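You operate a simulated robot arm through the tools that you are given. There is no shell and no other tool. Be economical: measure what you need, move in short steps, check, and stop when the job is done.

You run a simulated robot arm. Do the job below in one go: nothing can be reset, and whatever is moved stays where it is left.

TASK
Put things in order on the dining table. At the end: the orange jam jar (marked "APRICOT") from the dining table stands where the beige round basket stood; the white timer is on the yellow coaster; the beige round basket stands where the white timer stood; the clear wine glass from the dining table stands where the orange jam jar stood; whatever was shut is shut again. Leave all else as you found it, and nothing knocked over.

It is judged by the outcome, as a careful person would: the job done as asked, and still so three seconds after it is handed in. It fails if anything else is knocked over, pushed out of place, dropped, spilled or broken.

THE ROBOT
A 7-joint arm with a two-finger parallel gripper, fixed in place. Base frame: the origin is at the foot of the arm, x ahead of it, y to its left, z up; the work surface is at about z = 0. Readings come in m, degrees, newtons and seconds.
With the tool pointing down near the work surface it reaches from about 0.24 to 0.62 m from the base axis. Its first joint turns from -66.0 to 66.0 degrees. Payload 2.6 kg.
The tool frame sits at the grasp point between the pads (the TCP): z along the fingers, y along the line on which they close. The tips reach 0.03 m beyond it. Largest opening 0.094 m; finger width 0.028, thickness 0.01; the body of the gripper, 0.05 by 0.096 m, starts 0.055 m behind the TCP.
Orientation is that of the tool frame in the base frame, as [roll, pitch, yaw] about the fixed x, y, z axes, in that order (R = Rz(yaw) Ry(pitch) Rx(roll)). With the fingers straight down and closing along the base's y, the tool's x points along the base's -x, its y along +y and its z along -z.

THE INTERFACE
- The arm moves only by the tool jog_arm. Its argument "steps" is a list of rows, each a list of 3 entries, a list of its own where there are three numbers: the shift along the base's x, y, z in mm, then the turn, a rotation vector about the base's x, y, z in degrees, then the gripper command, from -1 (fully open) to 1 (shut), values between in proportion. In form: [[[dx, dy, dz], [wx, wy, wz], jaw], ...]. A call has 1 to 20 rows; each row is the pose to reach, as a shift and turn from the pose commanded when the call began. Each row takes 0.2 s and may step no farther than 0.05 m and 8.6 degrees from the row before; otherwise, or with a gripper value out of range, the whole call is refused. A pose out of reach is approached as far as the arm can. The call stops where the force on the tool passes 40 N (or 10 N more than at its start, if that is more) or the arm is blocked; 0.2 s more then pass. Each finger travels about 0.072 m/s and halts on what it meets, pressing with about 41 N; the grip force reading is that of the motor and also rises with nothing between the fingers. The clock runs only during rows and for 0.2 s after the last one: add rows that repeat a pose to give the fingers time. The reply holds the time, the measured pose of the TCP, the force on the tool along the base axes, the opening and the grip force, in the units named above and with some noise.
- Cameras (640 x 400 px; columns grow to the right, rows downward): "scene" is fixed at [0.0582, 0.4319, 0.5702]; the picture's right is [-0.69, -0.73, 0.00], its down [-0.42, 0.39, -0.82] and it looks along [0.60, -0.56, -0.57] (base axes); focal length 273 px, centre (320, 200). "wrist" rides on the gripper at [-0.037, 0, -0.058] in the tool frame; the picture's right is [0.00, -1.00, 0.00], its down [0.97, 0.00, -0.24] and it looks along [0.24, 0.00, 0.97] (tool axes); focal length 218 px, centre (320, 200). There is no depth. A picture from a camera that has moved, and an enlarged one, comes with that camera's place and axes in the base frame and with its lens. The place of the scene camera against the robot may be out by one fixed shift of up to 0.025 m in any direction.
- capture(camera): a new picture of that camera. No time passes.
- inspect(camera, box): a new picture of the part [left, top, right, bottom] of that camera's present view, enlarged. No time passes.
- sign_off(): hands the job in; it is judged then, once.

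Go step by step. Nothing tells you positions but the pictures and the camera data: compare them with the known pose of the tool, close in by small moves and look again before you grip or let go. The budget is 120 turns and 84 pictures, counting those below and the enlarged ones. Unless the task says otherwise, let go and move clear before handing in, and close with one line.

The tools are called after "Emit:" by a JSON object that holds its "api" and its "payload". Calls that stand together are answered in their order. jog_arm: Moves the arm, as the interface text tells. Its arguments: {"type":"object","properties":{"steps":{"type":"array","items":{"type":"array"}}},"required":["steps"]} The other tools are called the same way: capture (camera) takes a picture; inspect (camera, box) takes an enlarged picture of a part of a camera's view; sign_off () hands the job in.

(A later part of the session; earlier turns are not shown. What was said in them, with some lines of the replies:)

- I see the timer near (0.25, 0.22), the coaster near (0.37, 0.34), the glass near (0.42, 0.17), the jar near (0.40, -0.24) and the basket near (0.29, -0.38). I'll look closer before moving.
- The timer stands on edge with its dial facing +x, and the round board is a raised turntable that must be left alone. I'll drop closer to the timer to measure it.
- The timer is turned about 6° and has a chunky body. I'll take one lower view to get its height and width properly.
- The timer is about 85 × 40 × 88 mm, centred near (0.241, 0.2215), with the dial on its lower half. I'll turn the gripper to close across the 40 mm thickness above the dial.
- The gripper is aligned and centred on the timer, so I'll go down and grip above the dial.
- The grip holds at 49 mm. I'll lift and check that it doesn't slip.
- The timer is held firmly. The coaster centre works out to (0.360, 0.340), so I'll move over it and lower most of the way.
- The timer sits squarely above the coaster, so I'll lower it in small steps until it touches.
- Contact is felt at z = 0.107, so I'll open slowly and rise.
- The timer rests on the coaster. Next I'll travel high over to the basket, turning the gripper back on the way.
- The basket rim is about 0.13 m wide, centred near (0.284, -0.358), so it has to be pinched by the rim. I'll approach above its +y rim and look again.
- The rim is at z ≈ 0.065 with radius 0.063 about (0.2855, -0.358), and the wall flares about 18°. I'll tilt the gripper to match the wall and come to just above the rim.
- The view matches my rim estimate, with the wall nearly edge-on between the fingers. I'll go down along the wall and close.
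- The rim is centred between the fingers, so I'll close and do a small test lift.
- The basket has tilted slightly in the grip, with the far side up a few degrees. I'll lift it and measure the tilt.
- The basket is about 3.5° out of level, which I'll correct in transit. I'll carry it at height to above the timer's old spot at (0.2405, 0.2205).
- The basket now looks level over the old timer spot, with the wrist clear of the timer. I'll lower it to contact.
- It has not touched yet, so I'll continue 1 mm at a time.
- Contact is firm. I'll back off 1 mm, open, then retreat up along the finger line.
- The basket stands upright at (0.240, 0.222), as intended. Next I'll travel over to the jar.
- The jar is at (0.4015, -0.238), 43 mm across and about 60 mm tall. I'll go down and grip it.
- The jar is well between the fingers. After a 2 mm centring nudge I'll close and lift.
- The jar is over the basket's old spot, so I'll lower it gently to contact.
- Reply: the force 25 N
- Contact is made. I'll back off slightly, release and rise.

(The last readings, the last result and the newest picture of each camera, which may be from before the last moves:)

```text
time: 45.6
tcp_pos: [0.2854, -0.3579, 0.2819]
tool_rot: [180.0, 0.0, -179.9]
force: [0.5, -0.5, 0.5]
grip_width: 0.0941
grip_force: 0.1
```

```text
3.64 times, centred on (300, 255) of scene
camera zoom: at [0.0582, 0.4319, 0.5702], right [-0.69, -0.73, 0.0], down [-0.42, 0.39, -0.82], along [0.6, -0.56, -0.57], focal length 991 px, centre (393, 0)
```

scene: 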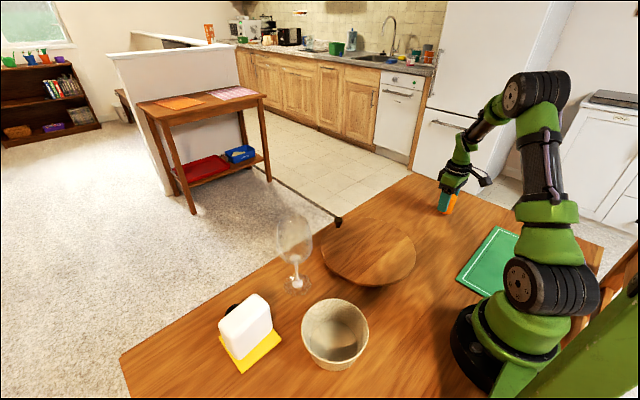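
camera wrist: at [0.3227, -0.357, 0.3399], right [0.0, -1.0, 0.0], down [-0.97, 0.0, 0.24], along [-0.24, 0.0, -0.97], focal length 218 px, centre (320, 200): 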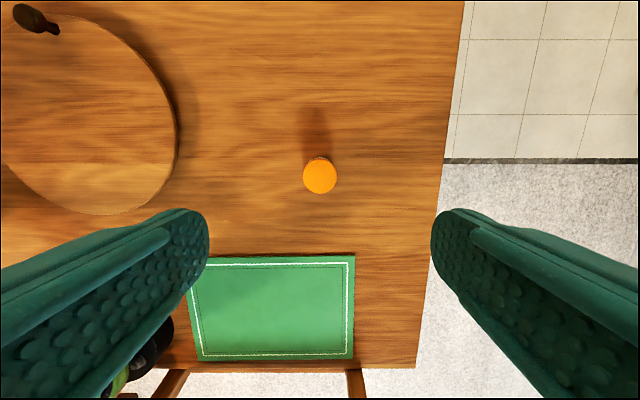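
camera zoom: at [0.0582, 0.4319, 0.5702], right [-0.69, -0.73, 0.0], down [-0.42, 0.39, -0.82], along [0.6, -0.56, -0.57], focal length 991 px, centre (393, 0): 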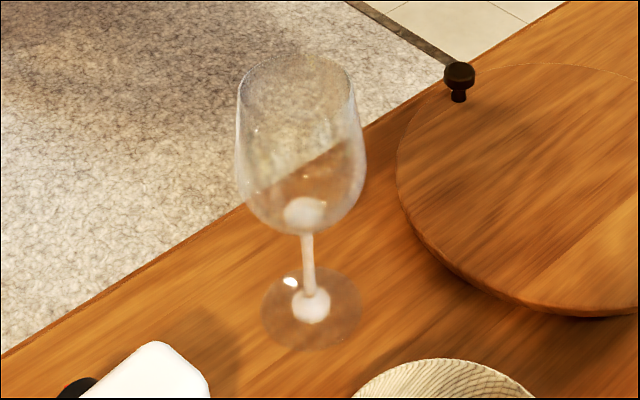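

The jar stands at the basket's old spot. The glass is about 0.20 m tall with a bowl near 80 mm, so I'll go above it and measure from there.

Emit:
{"api": "jog_arm", "payload": {"steps": [[[10, 40, 25], [0, 0, 0], -1], [[20, 85, 40], [0, 0, 0], -1], [[30, 130, 40], [0, 0, 0], -1], [[40, 175, 40], [0, 0, 0], -1], [[50, 220, 40], [0, 0, 0], -1], [[60, 265, 40], [0, 0, 0], -1], [[70, 310, 40], [0, 0, 0], -1], [[80, 355, 40], [0, 0, 0], -1], [[90, 400, 40], [0, 0, 0], -1], [[100, 440, 40], [0, 0, 0], -1], [[112, 480, 40], [0, 0, 0], -1], [[124, 520, 40], [0, 0, 0], -1], [[124, 520, 40], [0, 0, 0], -1]]}}

Emit:
{"api": "capture", "payload": {"camera": "wrist"}}

Emit:
{"api": "capture", "payload": {"camera": "scene"}}

```text
time: 48.4
tcp_pos: [0.4091, 0.1646, 0.3214]
tool_rot: [179.9, -0.1, -180.0]
force: [0.0, 0.5, -0.1]
grip_width: 0.0942
grip_force: 0.0
```

```text
41 pictures are left
camera wrist: at [0.4464, 0.1655, 0.3791], right [0.0, -1.0, 0.0], down [-0.97, 0.0, 0.24], along [-0.24, 0.0, -0.97], focal length 218 px, centre (320, 200)
```

wrist: 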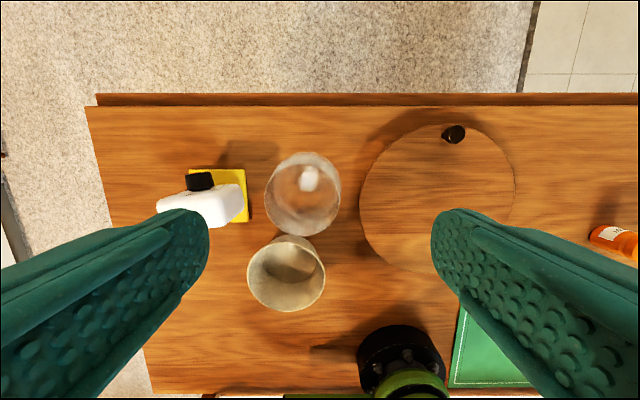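

```text
40 pictures are left
```

scene: 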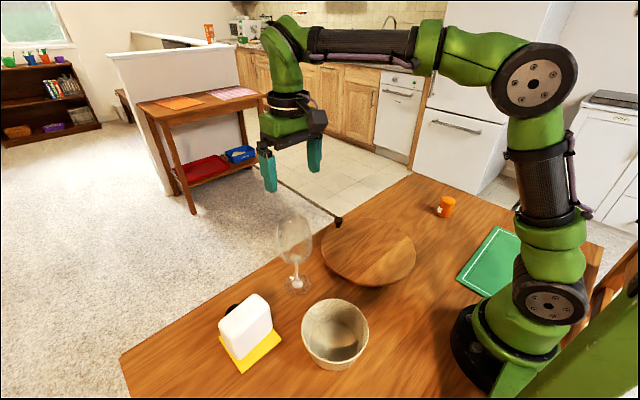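

Emit:
{"api": "inspect", "payload": {"camera": "wrist", "box": [240, 130, 370, 250]}}

```text
3.33 times, centred on (305, 190) of wrist
camera zoom: at [0.4464, 0.1655, 0.3791], right [0.0, -1.0, 0.0], down [-0.97, 0.0, 0.24], along [-0.24, 0.0, -0.97], focal length 728 px, centre (370, 233)
```

zoom: 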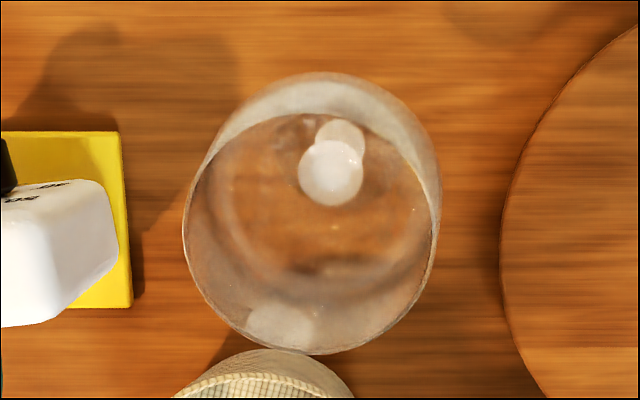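

The glass axis comes out near (0.402, 0.181), with the rim at z ≈ 0.20 and the widest part about 80 mm. I'll close in to just above the rim and check centring.

Emit:
{"api": "jog_arm", "payload": {"steps": [[[-7, 16, 0], [0, 0, 0], -1], [[-7, 16, -30], [0, 0, 0], -1], [[-7, 16, -55], [0, 0, 0], -1], [[-7, 16, -70], [0, 0, 0], -1], [[-7, 16, -70], [0, 0, 0], -1]]}}

Emit:
{"api": "capture", "payload": {"camera": "wrist"}}

Emit:
{"api": "inspect", "payload": {"camera": "scene", "box": [230, 170, 370, 310]}}

```text
time: 49.6
tcp_pos: [0.4025, 0.1792, 0.2528]
tool_rot: [179.9, 0.0, 179.9]
force: [-1.0, -0.1, 0.2]
grip_width: 0.0943
grip_force: 0.0
```

```text
38 pictures are left
camera wrist: at [0.4392, 0.1797, 0.3098], right [0.0, -1.0, 0.0], down [-0.97, 0.0, 0.24], along [-0.24, 0.0, -0.97], focal length 218 px, centre (320, 200)
```

wrist: 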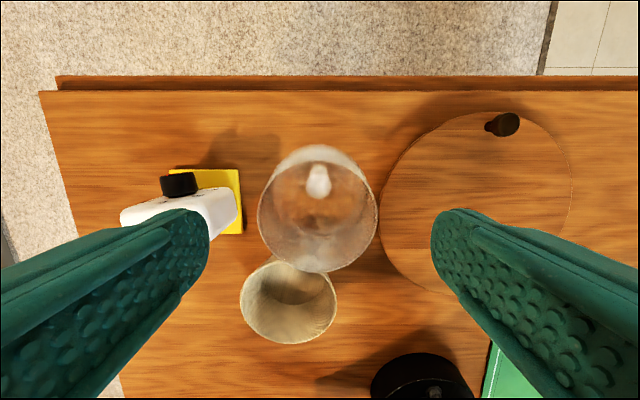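

```text
2.86 times, centred on (300, 240) of scene
camera zoom: at [0.0582, 0.4319, 0.5702], right [-0.69, -0.73, 0.0], down [-0.42, 0.39, -0.82], along [0.6, -0.56, -0.57], focal length 779 px, centre (377, 86)
```

zoom: 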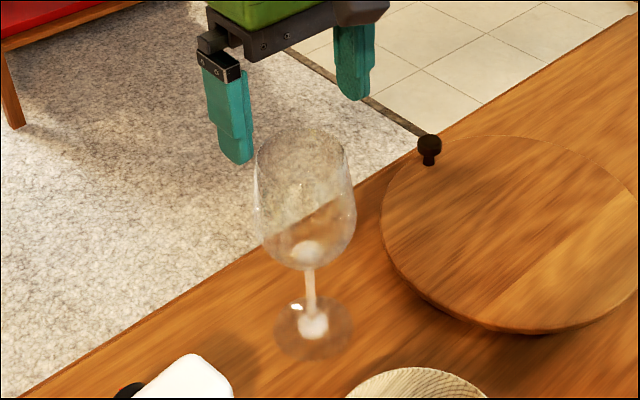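

Emit:
{"api": "inspect", "payload": {"camera": "wrist", "box": [240, 130, 400, 290]}}

```text
2.50 times, centred on (320, 210) of wrist
camera zoom: at [0.4392, 0.1797, 0.3098], right [0.0, -1.0, 0.0], down [-0.97, 0.0, 0.24], along [-0.24, 0.0, -0.97], focal length 546 px, centre (320, 175)
```

zoom: 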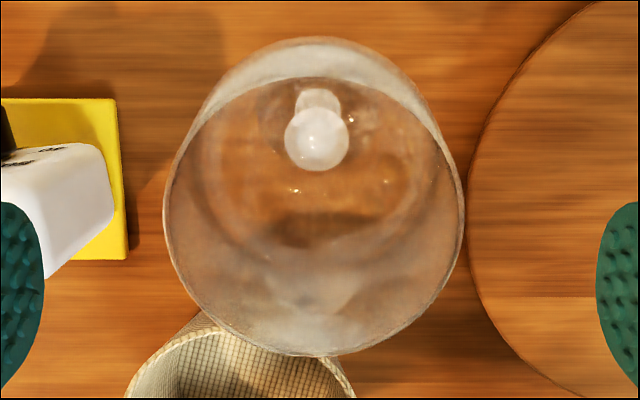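

The glass axis is confirmed at (0.401, 0.181) with the rim at z ≈ 0.193. I'll correct 2 mm, lower partway around the bowl and look.

Emit:
{"api": "jog_arm", "payload": {"steps": [[[-1.5, 1.5, 0], [0, 0, 0], -1], [[-1.5, 1.5, -20], [0, 0, 0], -1], [[-1.5, 1.5, -40], [0, 0, 0], -1], [[-1.5, 1.5, -60], [0, 0, 0], -1], [[-1.5, 1.5, -60], [0, 0, 0], -1]]}}

Emit:
{"api": "capture", "payload": {"camera": "wrist"}}

Emit:
{"api": "inspect", "payload": {"camera": "scene", "box": [230, 170, 370, 310]}}

```text
time: 50.8
tcp_pos: [0.4019, 0.1791, 0.1926]
tool_rot: [-179.9, 0.0, -180.0]
force: [-0.3, -0.6, -0.7]
grip_width: 0.094
grip_force: 0.2
```

```text
35 pictures are left
camera wrist: at [0.4382, 0.1806, 0.2497], right [0.0, -1.0, 0.0], down [-0.97, 0.0, 0.24], along [-0.24, 0.0, -0.97], focal length 218 px, centre (320, 200)
```

wrist: 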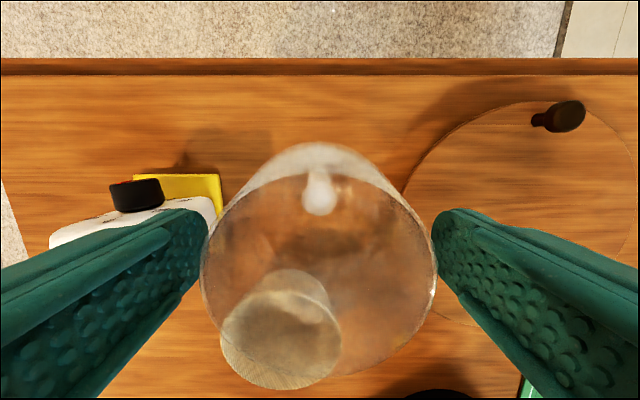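

```text
2.86 times, centred on (300, 240) of scene
camera zoom: at [0.0582, 0.4319, 0.5702], right [-0.69, -0.73, 0.0], down [-0.42, 0.39, -0.82], along [0.6, -0.56, -0.57], focal length 779 px, centre (377, 86)
```

zoom: 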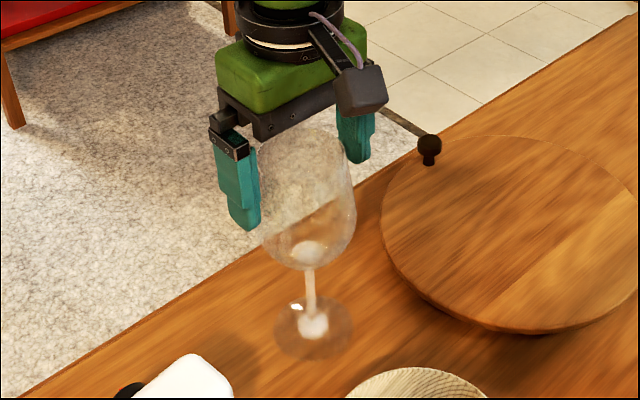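

The bowl is symmetric between the fingers. I'll go down to z = 0.149, leaving the palm clear of the rim.

Emit:
{"api": "jog_arm", "payload": {"steps": [[[-1, 1, -12], [0, 0, 0], -1], [[-1, 1, -24], [0, 0, 0], -1], [[-1, 1, -34], [0, 0, 0], -1], [[-1, 1, -43], [0, 0, 0], -1], [[-1, 1, -43], [0, 0, 0], -1]]}}

Emit:
{"api": "capture", "payload": {"camera": "wrist"}}

Emit:
{"api": "inspect", "payload": {"camera": "scene", "box": [230, 170, 370, 310]}}

```text
time: 52.0
tcp_pos: [0.3999, 0.1815, 0.1484]
tool_rot: [-179.9, -0.1, -180.0]
force: [0.7, 1.4, -0.3]
grip_width: 0.0941
grip_force: 0.1
```

```text
33 pictures are left
camera wrist: at [0.4373, 0.1821, 0.2067], right [0.0, -1.0, 0.0], down [-0.97, 0.0, 0.24], along [-0.24, 0.0, -0.97], focal length 218 px, centre (320, 200)
```

wrist: 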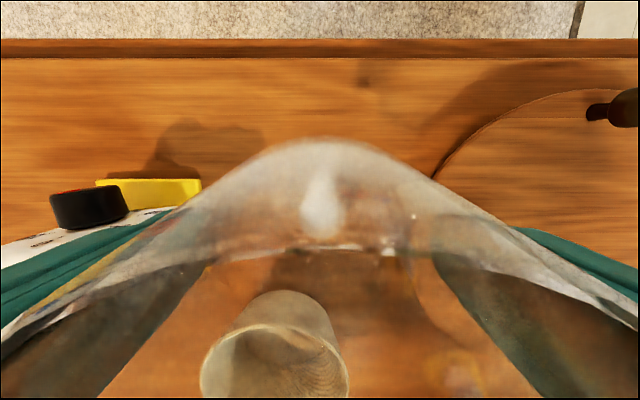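

```text
2.86 times, centred on (300, 240) of scene
camera zoom: at [0.0582, 0.4319, 0.5702], right [-0.69, -0.73, 0.0], down [-0.42, 0.39, -0.82], along [0.6, -0.56, -0.57], focal length 779 px, centre (377, 86)
```

zoom: 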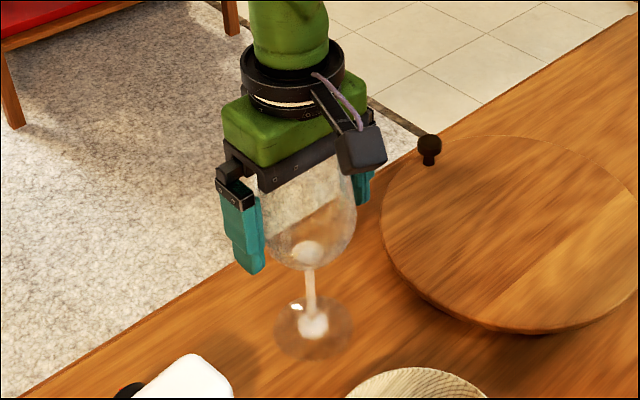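

The fingers straddle the bowl without touching. I'll close gradually and watch the width.

Emit:
{"api": "jog_arm", "payload": {"steps": [[[0, 0, 0], [0, 0, 0], -0.8], [[0, 0, 0], [0, 0, 0], -0.7], [[0, 0, 0], [0, 0, 0], -0.6], [[0, 0, 0], [0, 0, 0], -0.5], [[0, 0, 0], [0, 0, 0], -0.5]]}}

Emit:
{"api": "inspect", "payload": {"camera": "scene", "box": [230, 170, 370, 310]}}

```text
time: 53.2
tcp_pos: [0.4011, 0.1812, 0.1509]
tool_rot: [-180.0, 0.1, 180.0]
force: [0.5, 1.0, 0.4]
grip_width: 0.0811
grip_force: 40.6
```

```text
2.86 times, centred on (300, 240) of scene
camera zoom: at [0.0583, 0.4319, 0.5702], right [-0.69, -0.73, 0.0], down [-0.42, 0.39, -0.82], along [0.6, -0.56, -0.57], focal length 779 px, centre (377, 86)
```

zoom: 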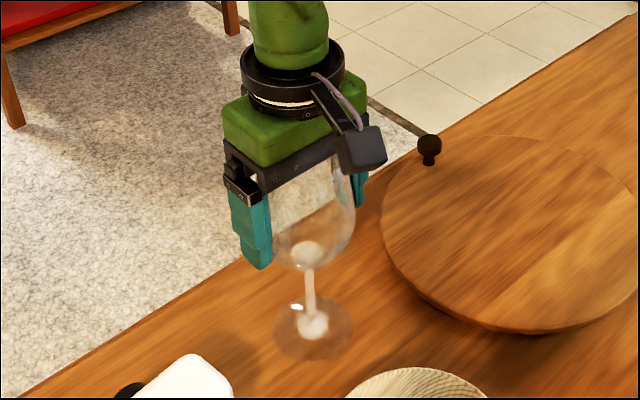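

The bowl is gripped at 81 mm. I'll test-lift slowly.

Emit:
{"api": "jog_arm", "payload": {"steps": [[[0, 0, 2], [0, 0, 0], 0], [[0, 0, 6], [0, 0, 0], 0], [[0, 0, 12], [0, 0, 0], 0], [[0, 0, 20], [0, 0, 0], 0], [[0, 0, 30], [0, 0, 0], 0], [[0, 0, 30], [0, 0, 0], 0]]}}

Emit:
{"api": "inspect", "payload": {"camera": "scene", "box": [230, 150, 370, 310]}}

```text
time: 54.6
tcp_pos: [0.4006, 0.1805, 0.1789]
tool_rot: [-180.0, 0.0, -180.0]
force: [-0.5, 0.5, -1.4]
grip_width: 0.0808
grip_force: 40.7
```

```text
2.50 times, centred on (300, 230) of scene
camera zoom: at [0.0583, 0.4319, 0.5702], right [-0.69, -0.73, 0.0], down [-0.42, 0.39, -0.82], along [0.6, -0.56, -0.57], focal length 682 px, centre (370, 125)
```

zoom: 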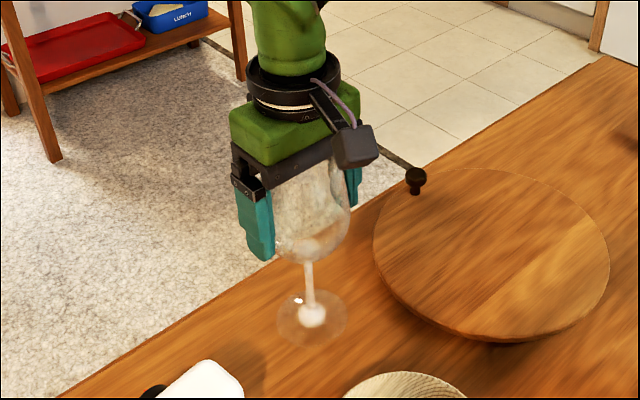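

The glass comes up cleanly and upright. I'll raise it well above the turntable knob and carry it smoothly across.

Emit:
{"api": "jog_arm", "payload": {"steps": [[[0, 0, 20], [0, 0, 0], 0], [[0, 0, 45], [0, 0, 0], 0], [[0, 0, 75], [0, 0, 0], 0], [[0, -5, 100], [0, 0, 0], 0], [[0, -20, 110], [0, 0, 0], 0], [[0, -45, 110], [0, 0, 0], 0], [[0, -75, 110], [0, 0, 0], 0], [[0, -105, 110], [0, 0, 0], 0], [[0, -135, 110], [0, 0, 0], 0], [[0, -165, 110], [0, 0, 0], 0], [[0, -195, 110], [0, 0, 0], 0], [[0, -225, 110], [0, 0, 0], 0], [[0, -255, 110], [0, 0, 0], 0], [[0, -285, 110], [0, 0, 0], 0], [[0, -315, 110], [0, 0, 0], 0], [[0, -345, 110], [0, 0, 0], 0], [[0, -375, 110], [0, 0, 0], 0], [[2, -400, 110], [0, 0, 0], 0], [[3, -420, 110], [0, 0, 0], 0], [[3, -420, 110], [0, 0, 0], 0]]}}

Emit:
{"api": "capture", "payload": {"camera": "scene"}}

Emit:
{"api": "capture", "payload": {"camera": "wrist"}}

```text
time: 58.8
tcp_pos: [0.4031, -0.2393, 0.2885]
tool_rot: [-179.9, 0.0, -180.0]
force: [0.3, -0.3, -1.8]
grip_width: 0.0806
grip_force: 41.0
```

```text
29 pictures are left
```

scene: 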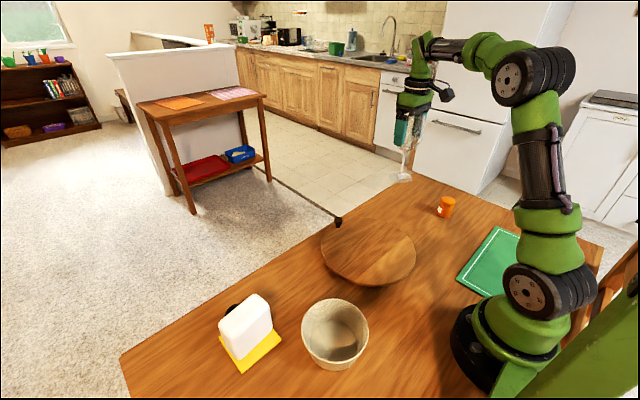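

```text
28 pictures are left
camera wrist: at [0.4407, -0.2384, 0.3463], right [0.0, -1.0, 0.0], down [-0.97, 0.0, 0.24], along [-0.24, 0.0, -0.97], focal length 218 px, centre (320, 200)
```

wrist: 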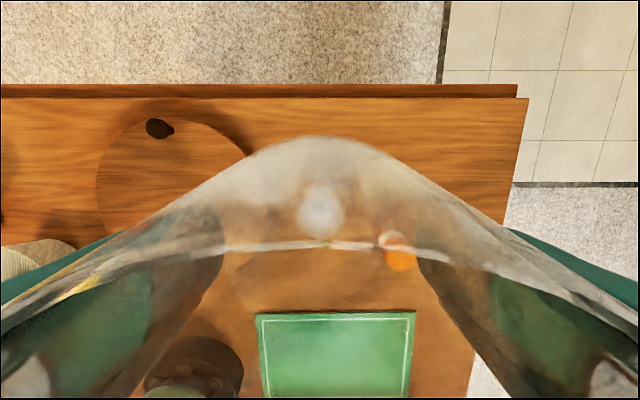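

The glass hangs upright over the jar's old spot. I'll lower it to a few millimetres above the table.

Emit:
{"api": "jog_arm", "payload": {"steps": [[[0, 0, -15], [0, 0, 0], 0], [[0, 0, -40], [0, 0, 0], 0], [[0, 0, -65], [0, 0, 0], 0], [[0, 0, -90], [0, 0, 0], 0], [[0, 0, -110], [0, 0, 0], 0], [[0, 0, -125], [0, 0, 0], 0], [[0, 0, -133], [0, 0, 0], 0], [[0, 0, -136], [0, 0, 0], 0], [[0, 0, -136], [0, 0, 0], 0]]}}

Emit:
{"api": "inspect", "payload": {"camera": "scene", "box": [340, 130, 460, 250]}}

```text
time: 60.8
tcp_pos: [0.4038, -0.2381, 0.1528]
tool_rot: [-180.0, 0.1, -180.0]
force: [-0.5, -0.6, -1.8]
grip_width: 0.0809
grip_force: 41.4
```

```text
3.33 times, centred on (400, 190) of scene
camera zoom: at [0.0583, 0.4319, 0.5702], right [-0.69, -0.73, 0.0], down [-0.42, 0.39, -0.82], along [0.6, -0.56, -0.57], focal length 909 px, centre (53, 233)
```

zoom: 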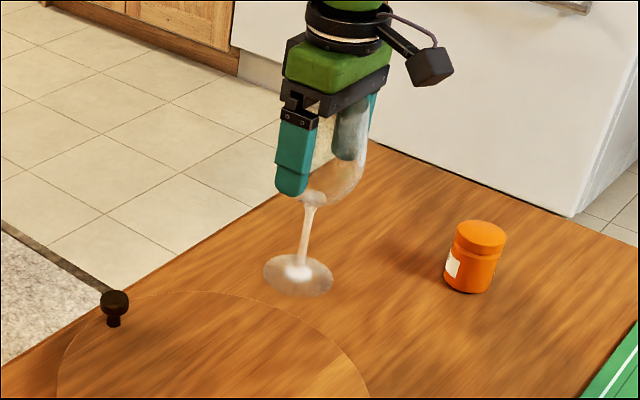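

The glass is upright just above the table. I'll make the final 1 mm steps to contact.

Emit:
{"api": "jog_arm", "payload": {"steps": [[[0, 0, -1], [0, 0, 0], 0], [[0, 0, -2], [0, 0, 0], 0], [[0, 0, -3], [0, 0, 0], 0], [[0, 0, -3], [0, 0, 0], 0]]}}

```text
time: 61.8
tcp_pos: [0.4034, -0.2372, 0.1492]
tool_rot: [-180.0, -0.1, -179.9]
force: [-1.0, 0.5, -1.6]
grip_width: 0.0811
grip_force: 41.3
```

Emit:
{"api": "jog_arm", "payload": {"steps": [[[0, 0, -0.5], [0, 0, 0], 0], [[0, 0, -1], [0, 0, 0], 0], [[0, 0, -1], [0, 0, 0], 0]]}}

```text
time: 62.6
tcp_pos: [0.403, -0.2391, 0.1482]
tool_rot: [-180.0, 0.0, -180.0]
force: [-3.3, 1.6, 7.8]
grip_width: 0.0809
grip_force: 40.9
```

Contact is felt. I'll open slowly and pull straight up.

Emit:
{"api": "jog_arm", "payload": {"steps": [[[0, 0, 0.3], [0, 0, 0], -0.5], [[0, 0, 0.3], [0, 0, 0], -0.8], [[0, 0, 0.3], [0, 0, 0], -1], [[0, 0, 0.3], [0, 0, 0], -1], [[0, 0, 0.3], [0, 0, 0], -1]]}}

Emit:
{"api": "inspect", "payload": {"camera": "scene", "box": [340, 130, 460, 250]}}

```text
time: 63.8
tcp_pos: [0.4032, -0.2386, 0.1494]
tool_rot: [-180.0, -0.1, -180.0]
force: [-0.6, 0.3, -0.3]
grip_width: 0.094
grip_force: 0.1
```

```text
3.33 times, centred on (400, 190) of scene
camera zoom: at [0.0582, 0.4319, 0.5702], right [-0.69, -0.73, 0.0], down [-0.42, 0.39, -0.82], along [0.6, -0.56, -0.57], focal length 909 px, centre (53, 233)
```

zoom: 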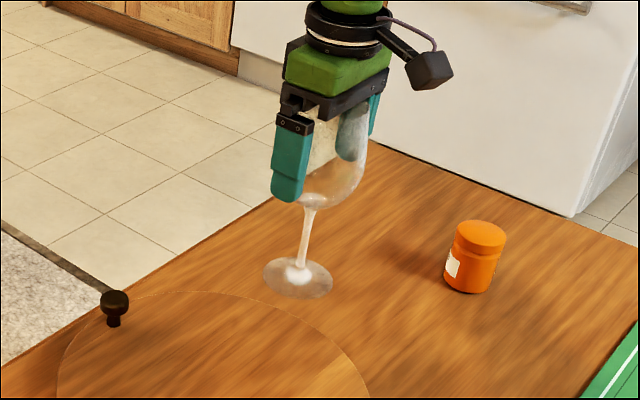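

The glass stands on its own. I'll withdraw straight up, then move back clear.

Emit:
{"api": "jog_arm", "payload": {"steps": [[[0, 0, 12], [0, 0, 0], -1], [[0, 0, 30], [0, 0, 0], -1], [[0, 0, 55], [0, 0, 0], -1], [[0, 0, 85], [0, 0, 0], -1], [[0, 0, 120], [0, 0, 0], -1], [[0, 0, 160], [0, 0, 0], -1], [[0, 35, 190], [0, 0, 0], -1], [[0, 80, 200], [0, 0, 0], -1], [[0, 125, 200], [0, 0, 0], -1], [[0, 170, 200], [0, 0, 0], -1], [[0, 185, 200], [0, 0, 0], -1], [[0, 185, 200], [0, 0, 0], -1]]}}

Emit:
{"api": "capture", "payload": {"camera": "scene"}}

Emit:
{"api": "capture", "payload": {"camera": "wrist"}}

Emit:
{"api": "inspect", "payload": {"camera": "scene", "box": [200, 250, 400, 390]}}

```text
time: 66.4
tcp_pos: [0.4024, -0.0554, 0.3505]
tool_rot: [-180.0, 0.0, -180.0]
force: [0.0, -1.6, -0.4]
grip_width: 0.0944
grip_force: 0.0
```

```text
25 pictures are left
```

scene: 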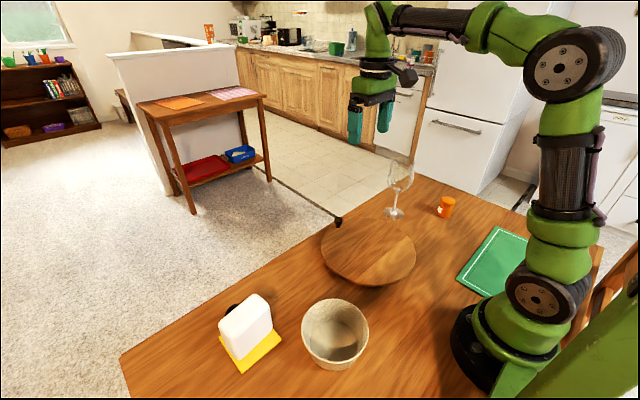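

```text
24 pictures are left
camera wrist: at [0.4402, -0.0532, 0.4072], right [0.0, -1.0, 0.0], down [-0.97, 0.0, 0.24], along [-0.24, 0.0, -0.97], focal length 218 px, centre (320, 200)
```

wrist: 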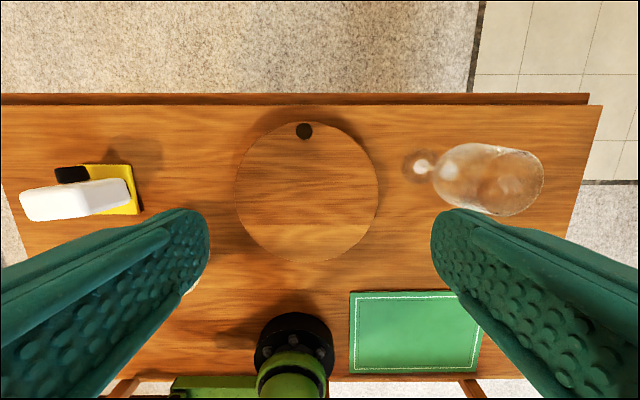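

```text
2.86 times, centred on (300, 320) of scene
camera zoom: at [0.0582, 0.4319, 0.5702], right [-0.69, -0.73, 0.0], down [-0.42, 0.39, -0.82], along [0.6, -0.56, -0.57], focal length 779 px, centre (377, -143)
```

zoom: 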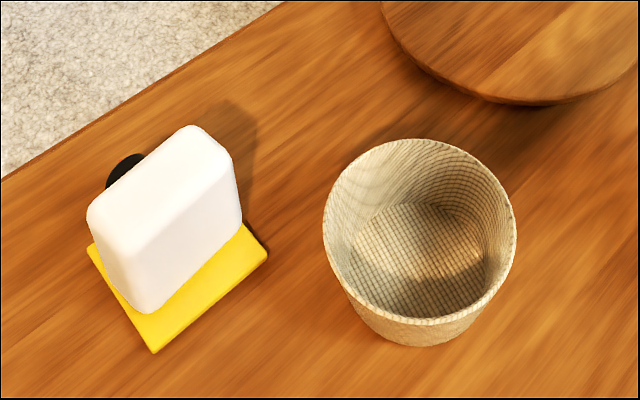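

Everything is in its asked place: the timer is on the coaster, the basket, jar and glass stand on their new spots, and the turntable and green mat look unchanged. The gripper is open and clear, so I'm handing in.

Emit:
{"api": "sign_off", "payload": {}}

```text
The job is handed in.
```

The job is done and handed in: all four items are upright where you asked, nothing needed opening, and the rest of the table looks as it was.
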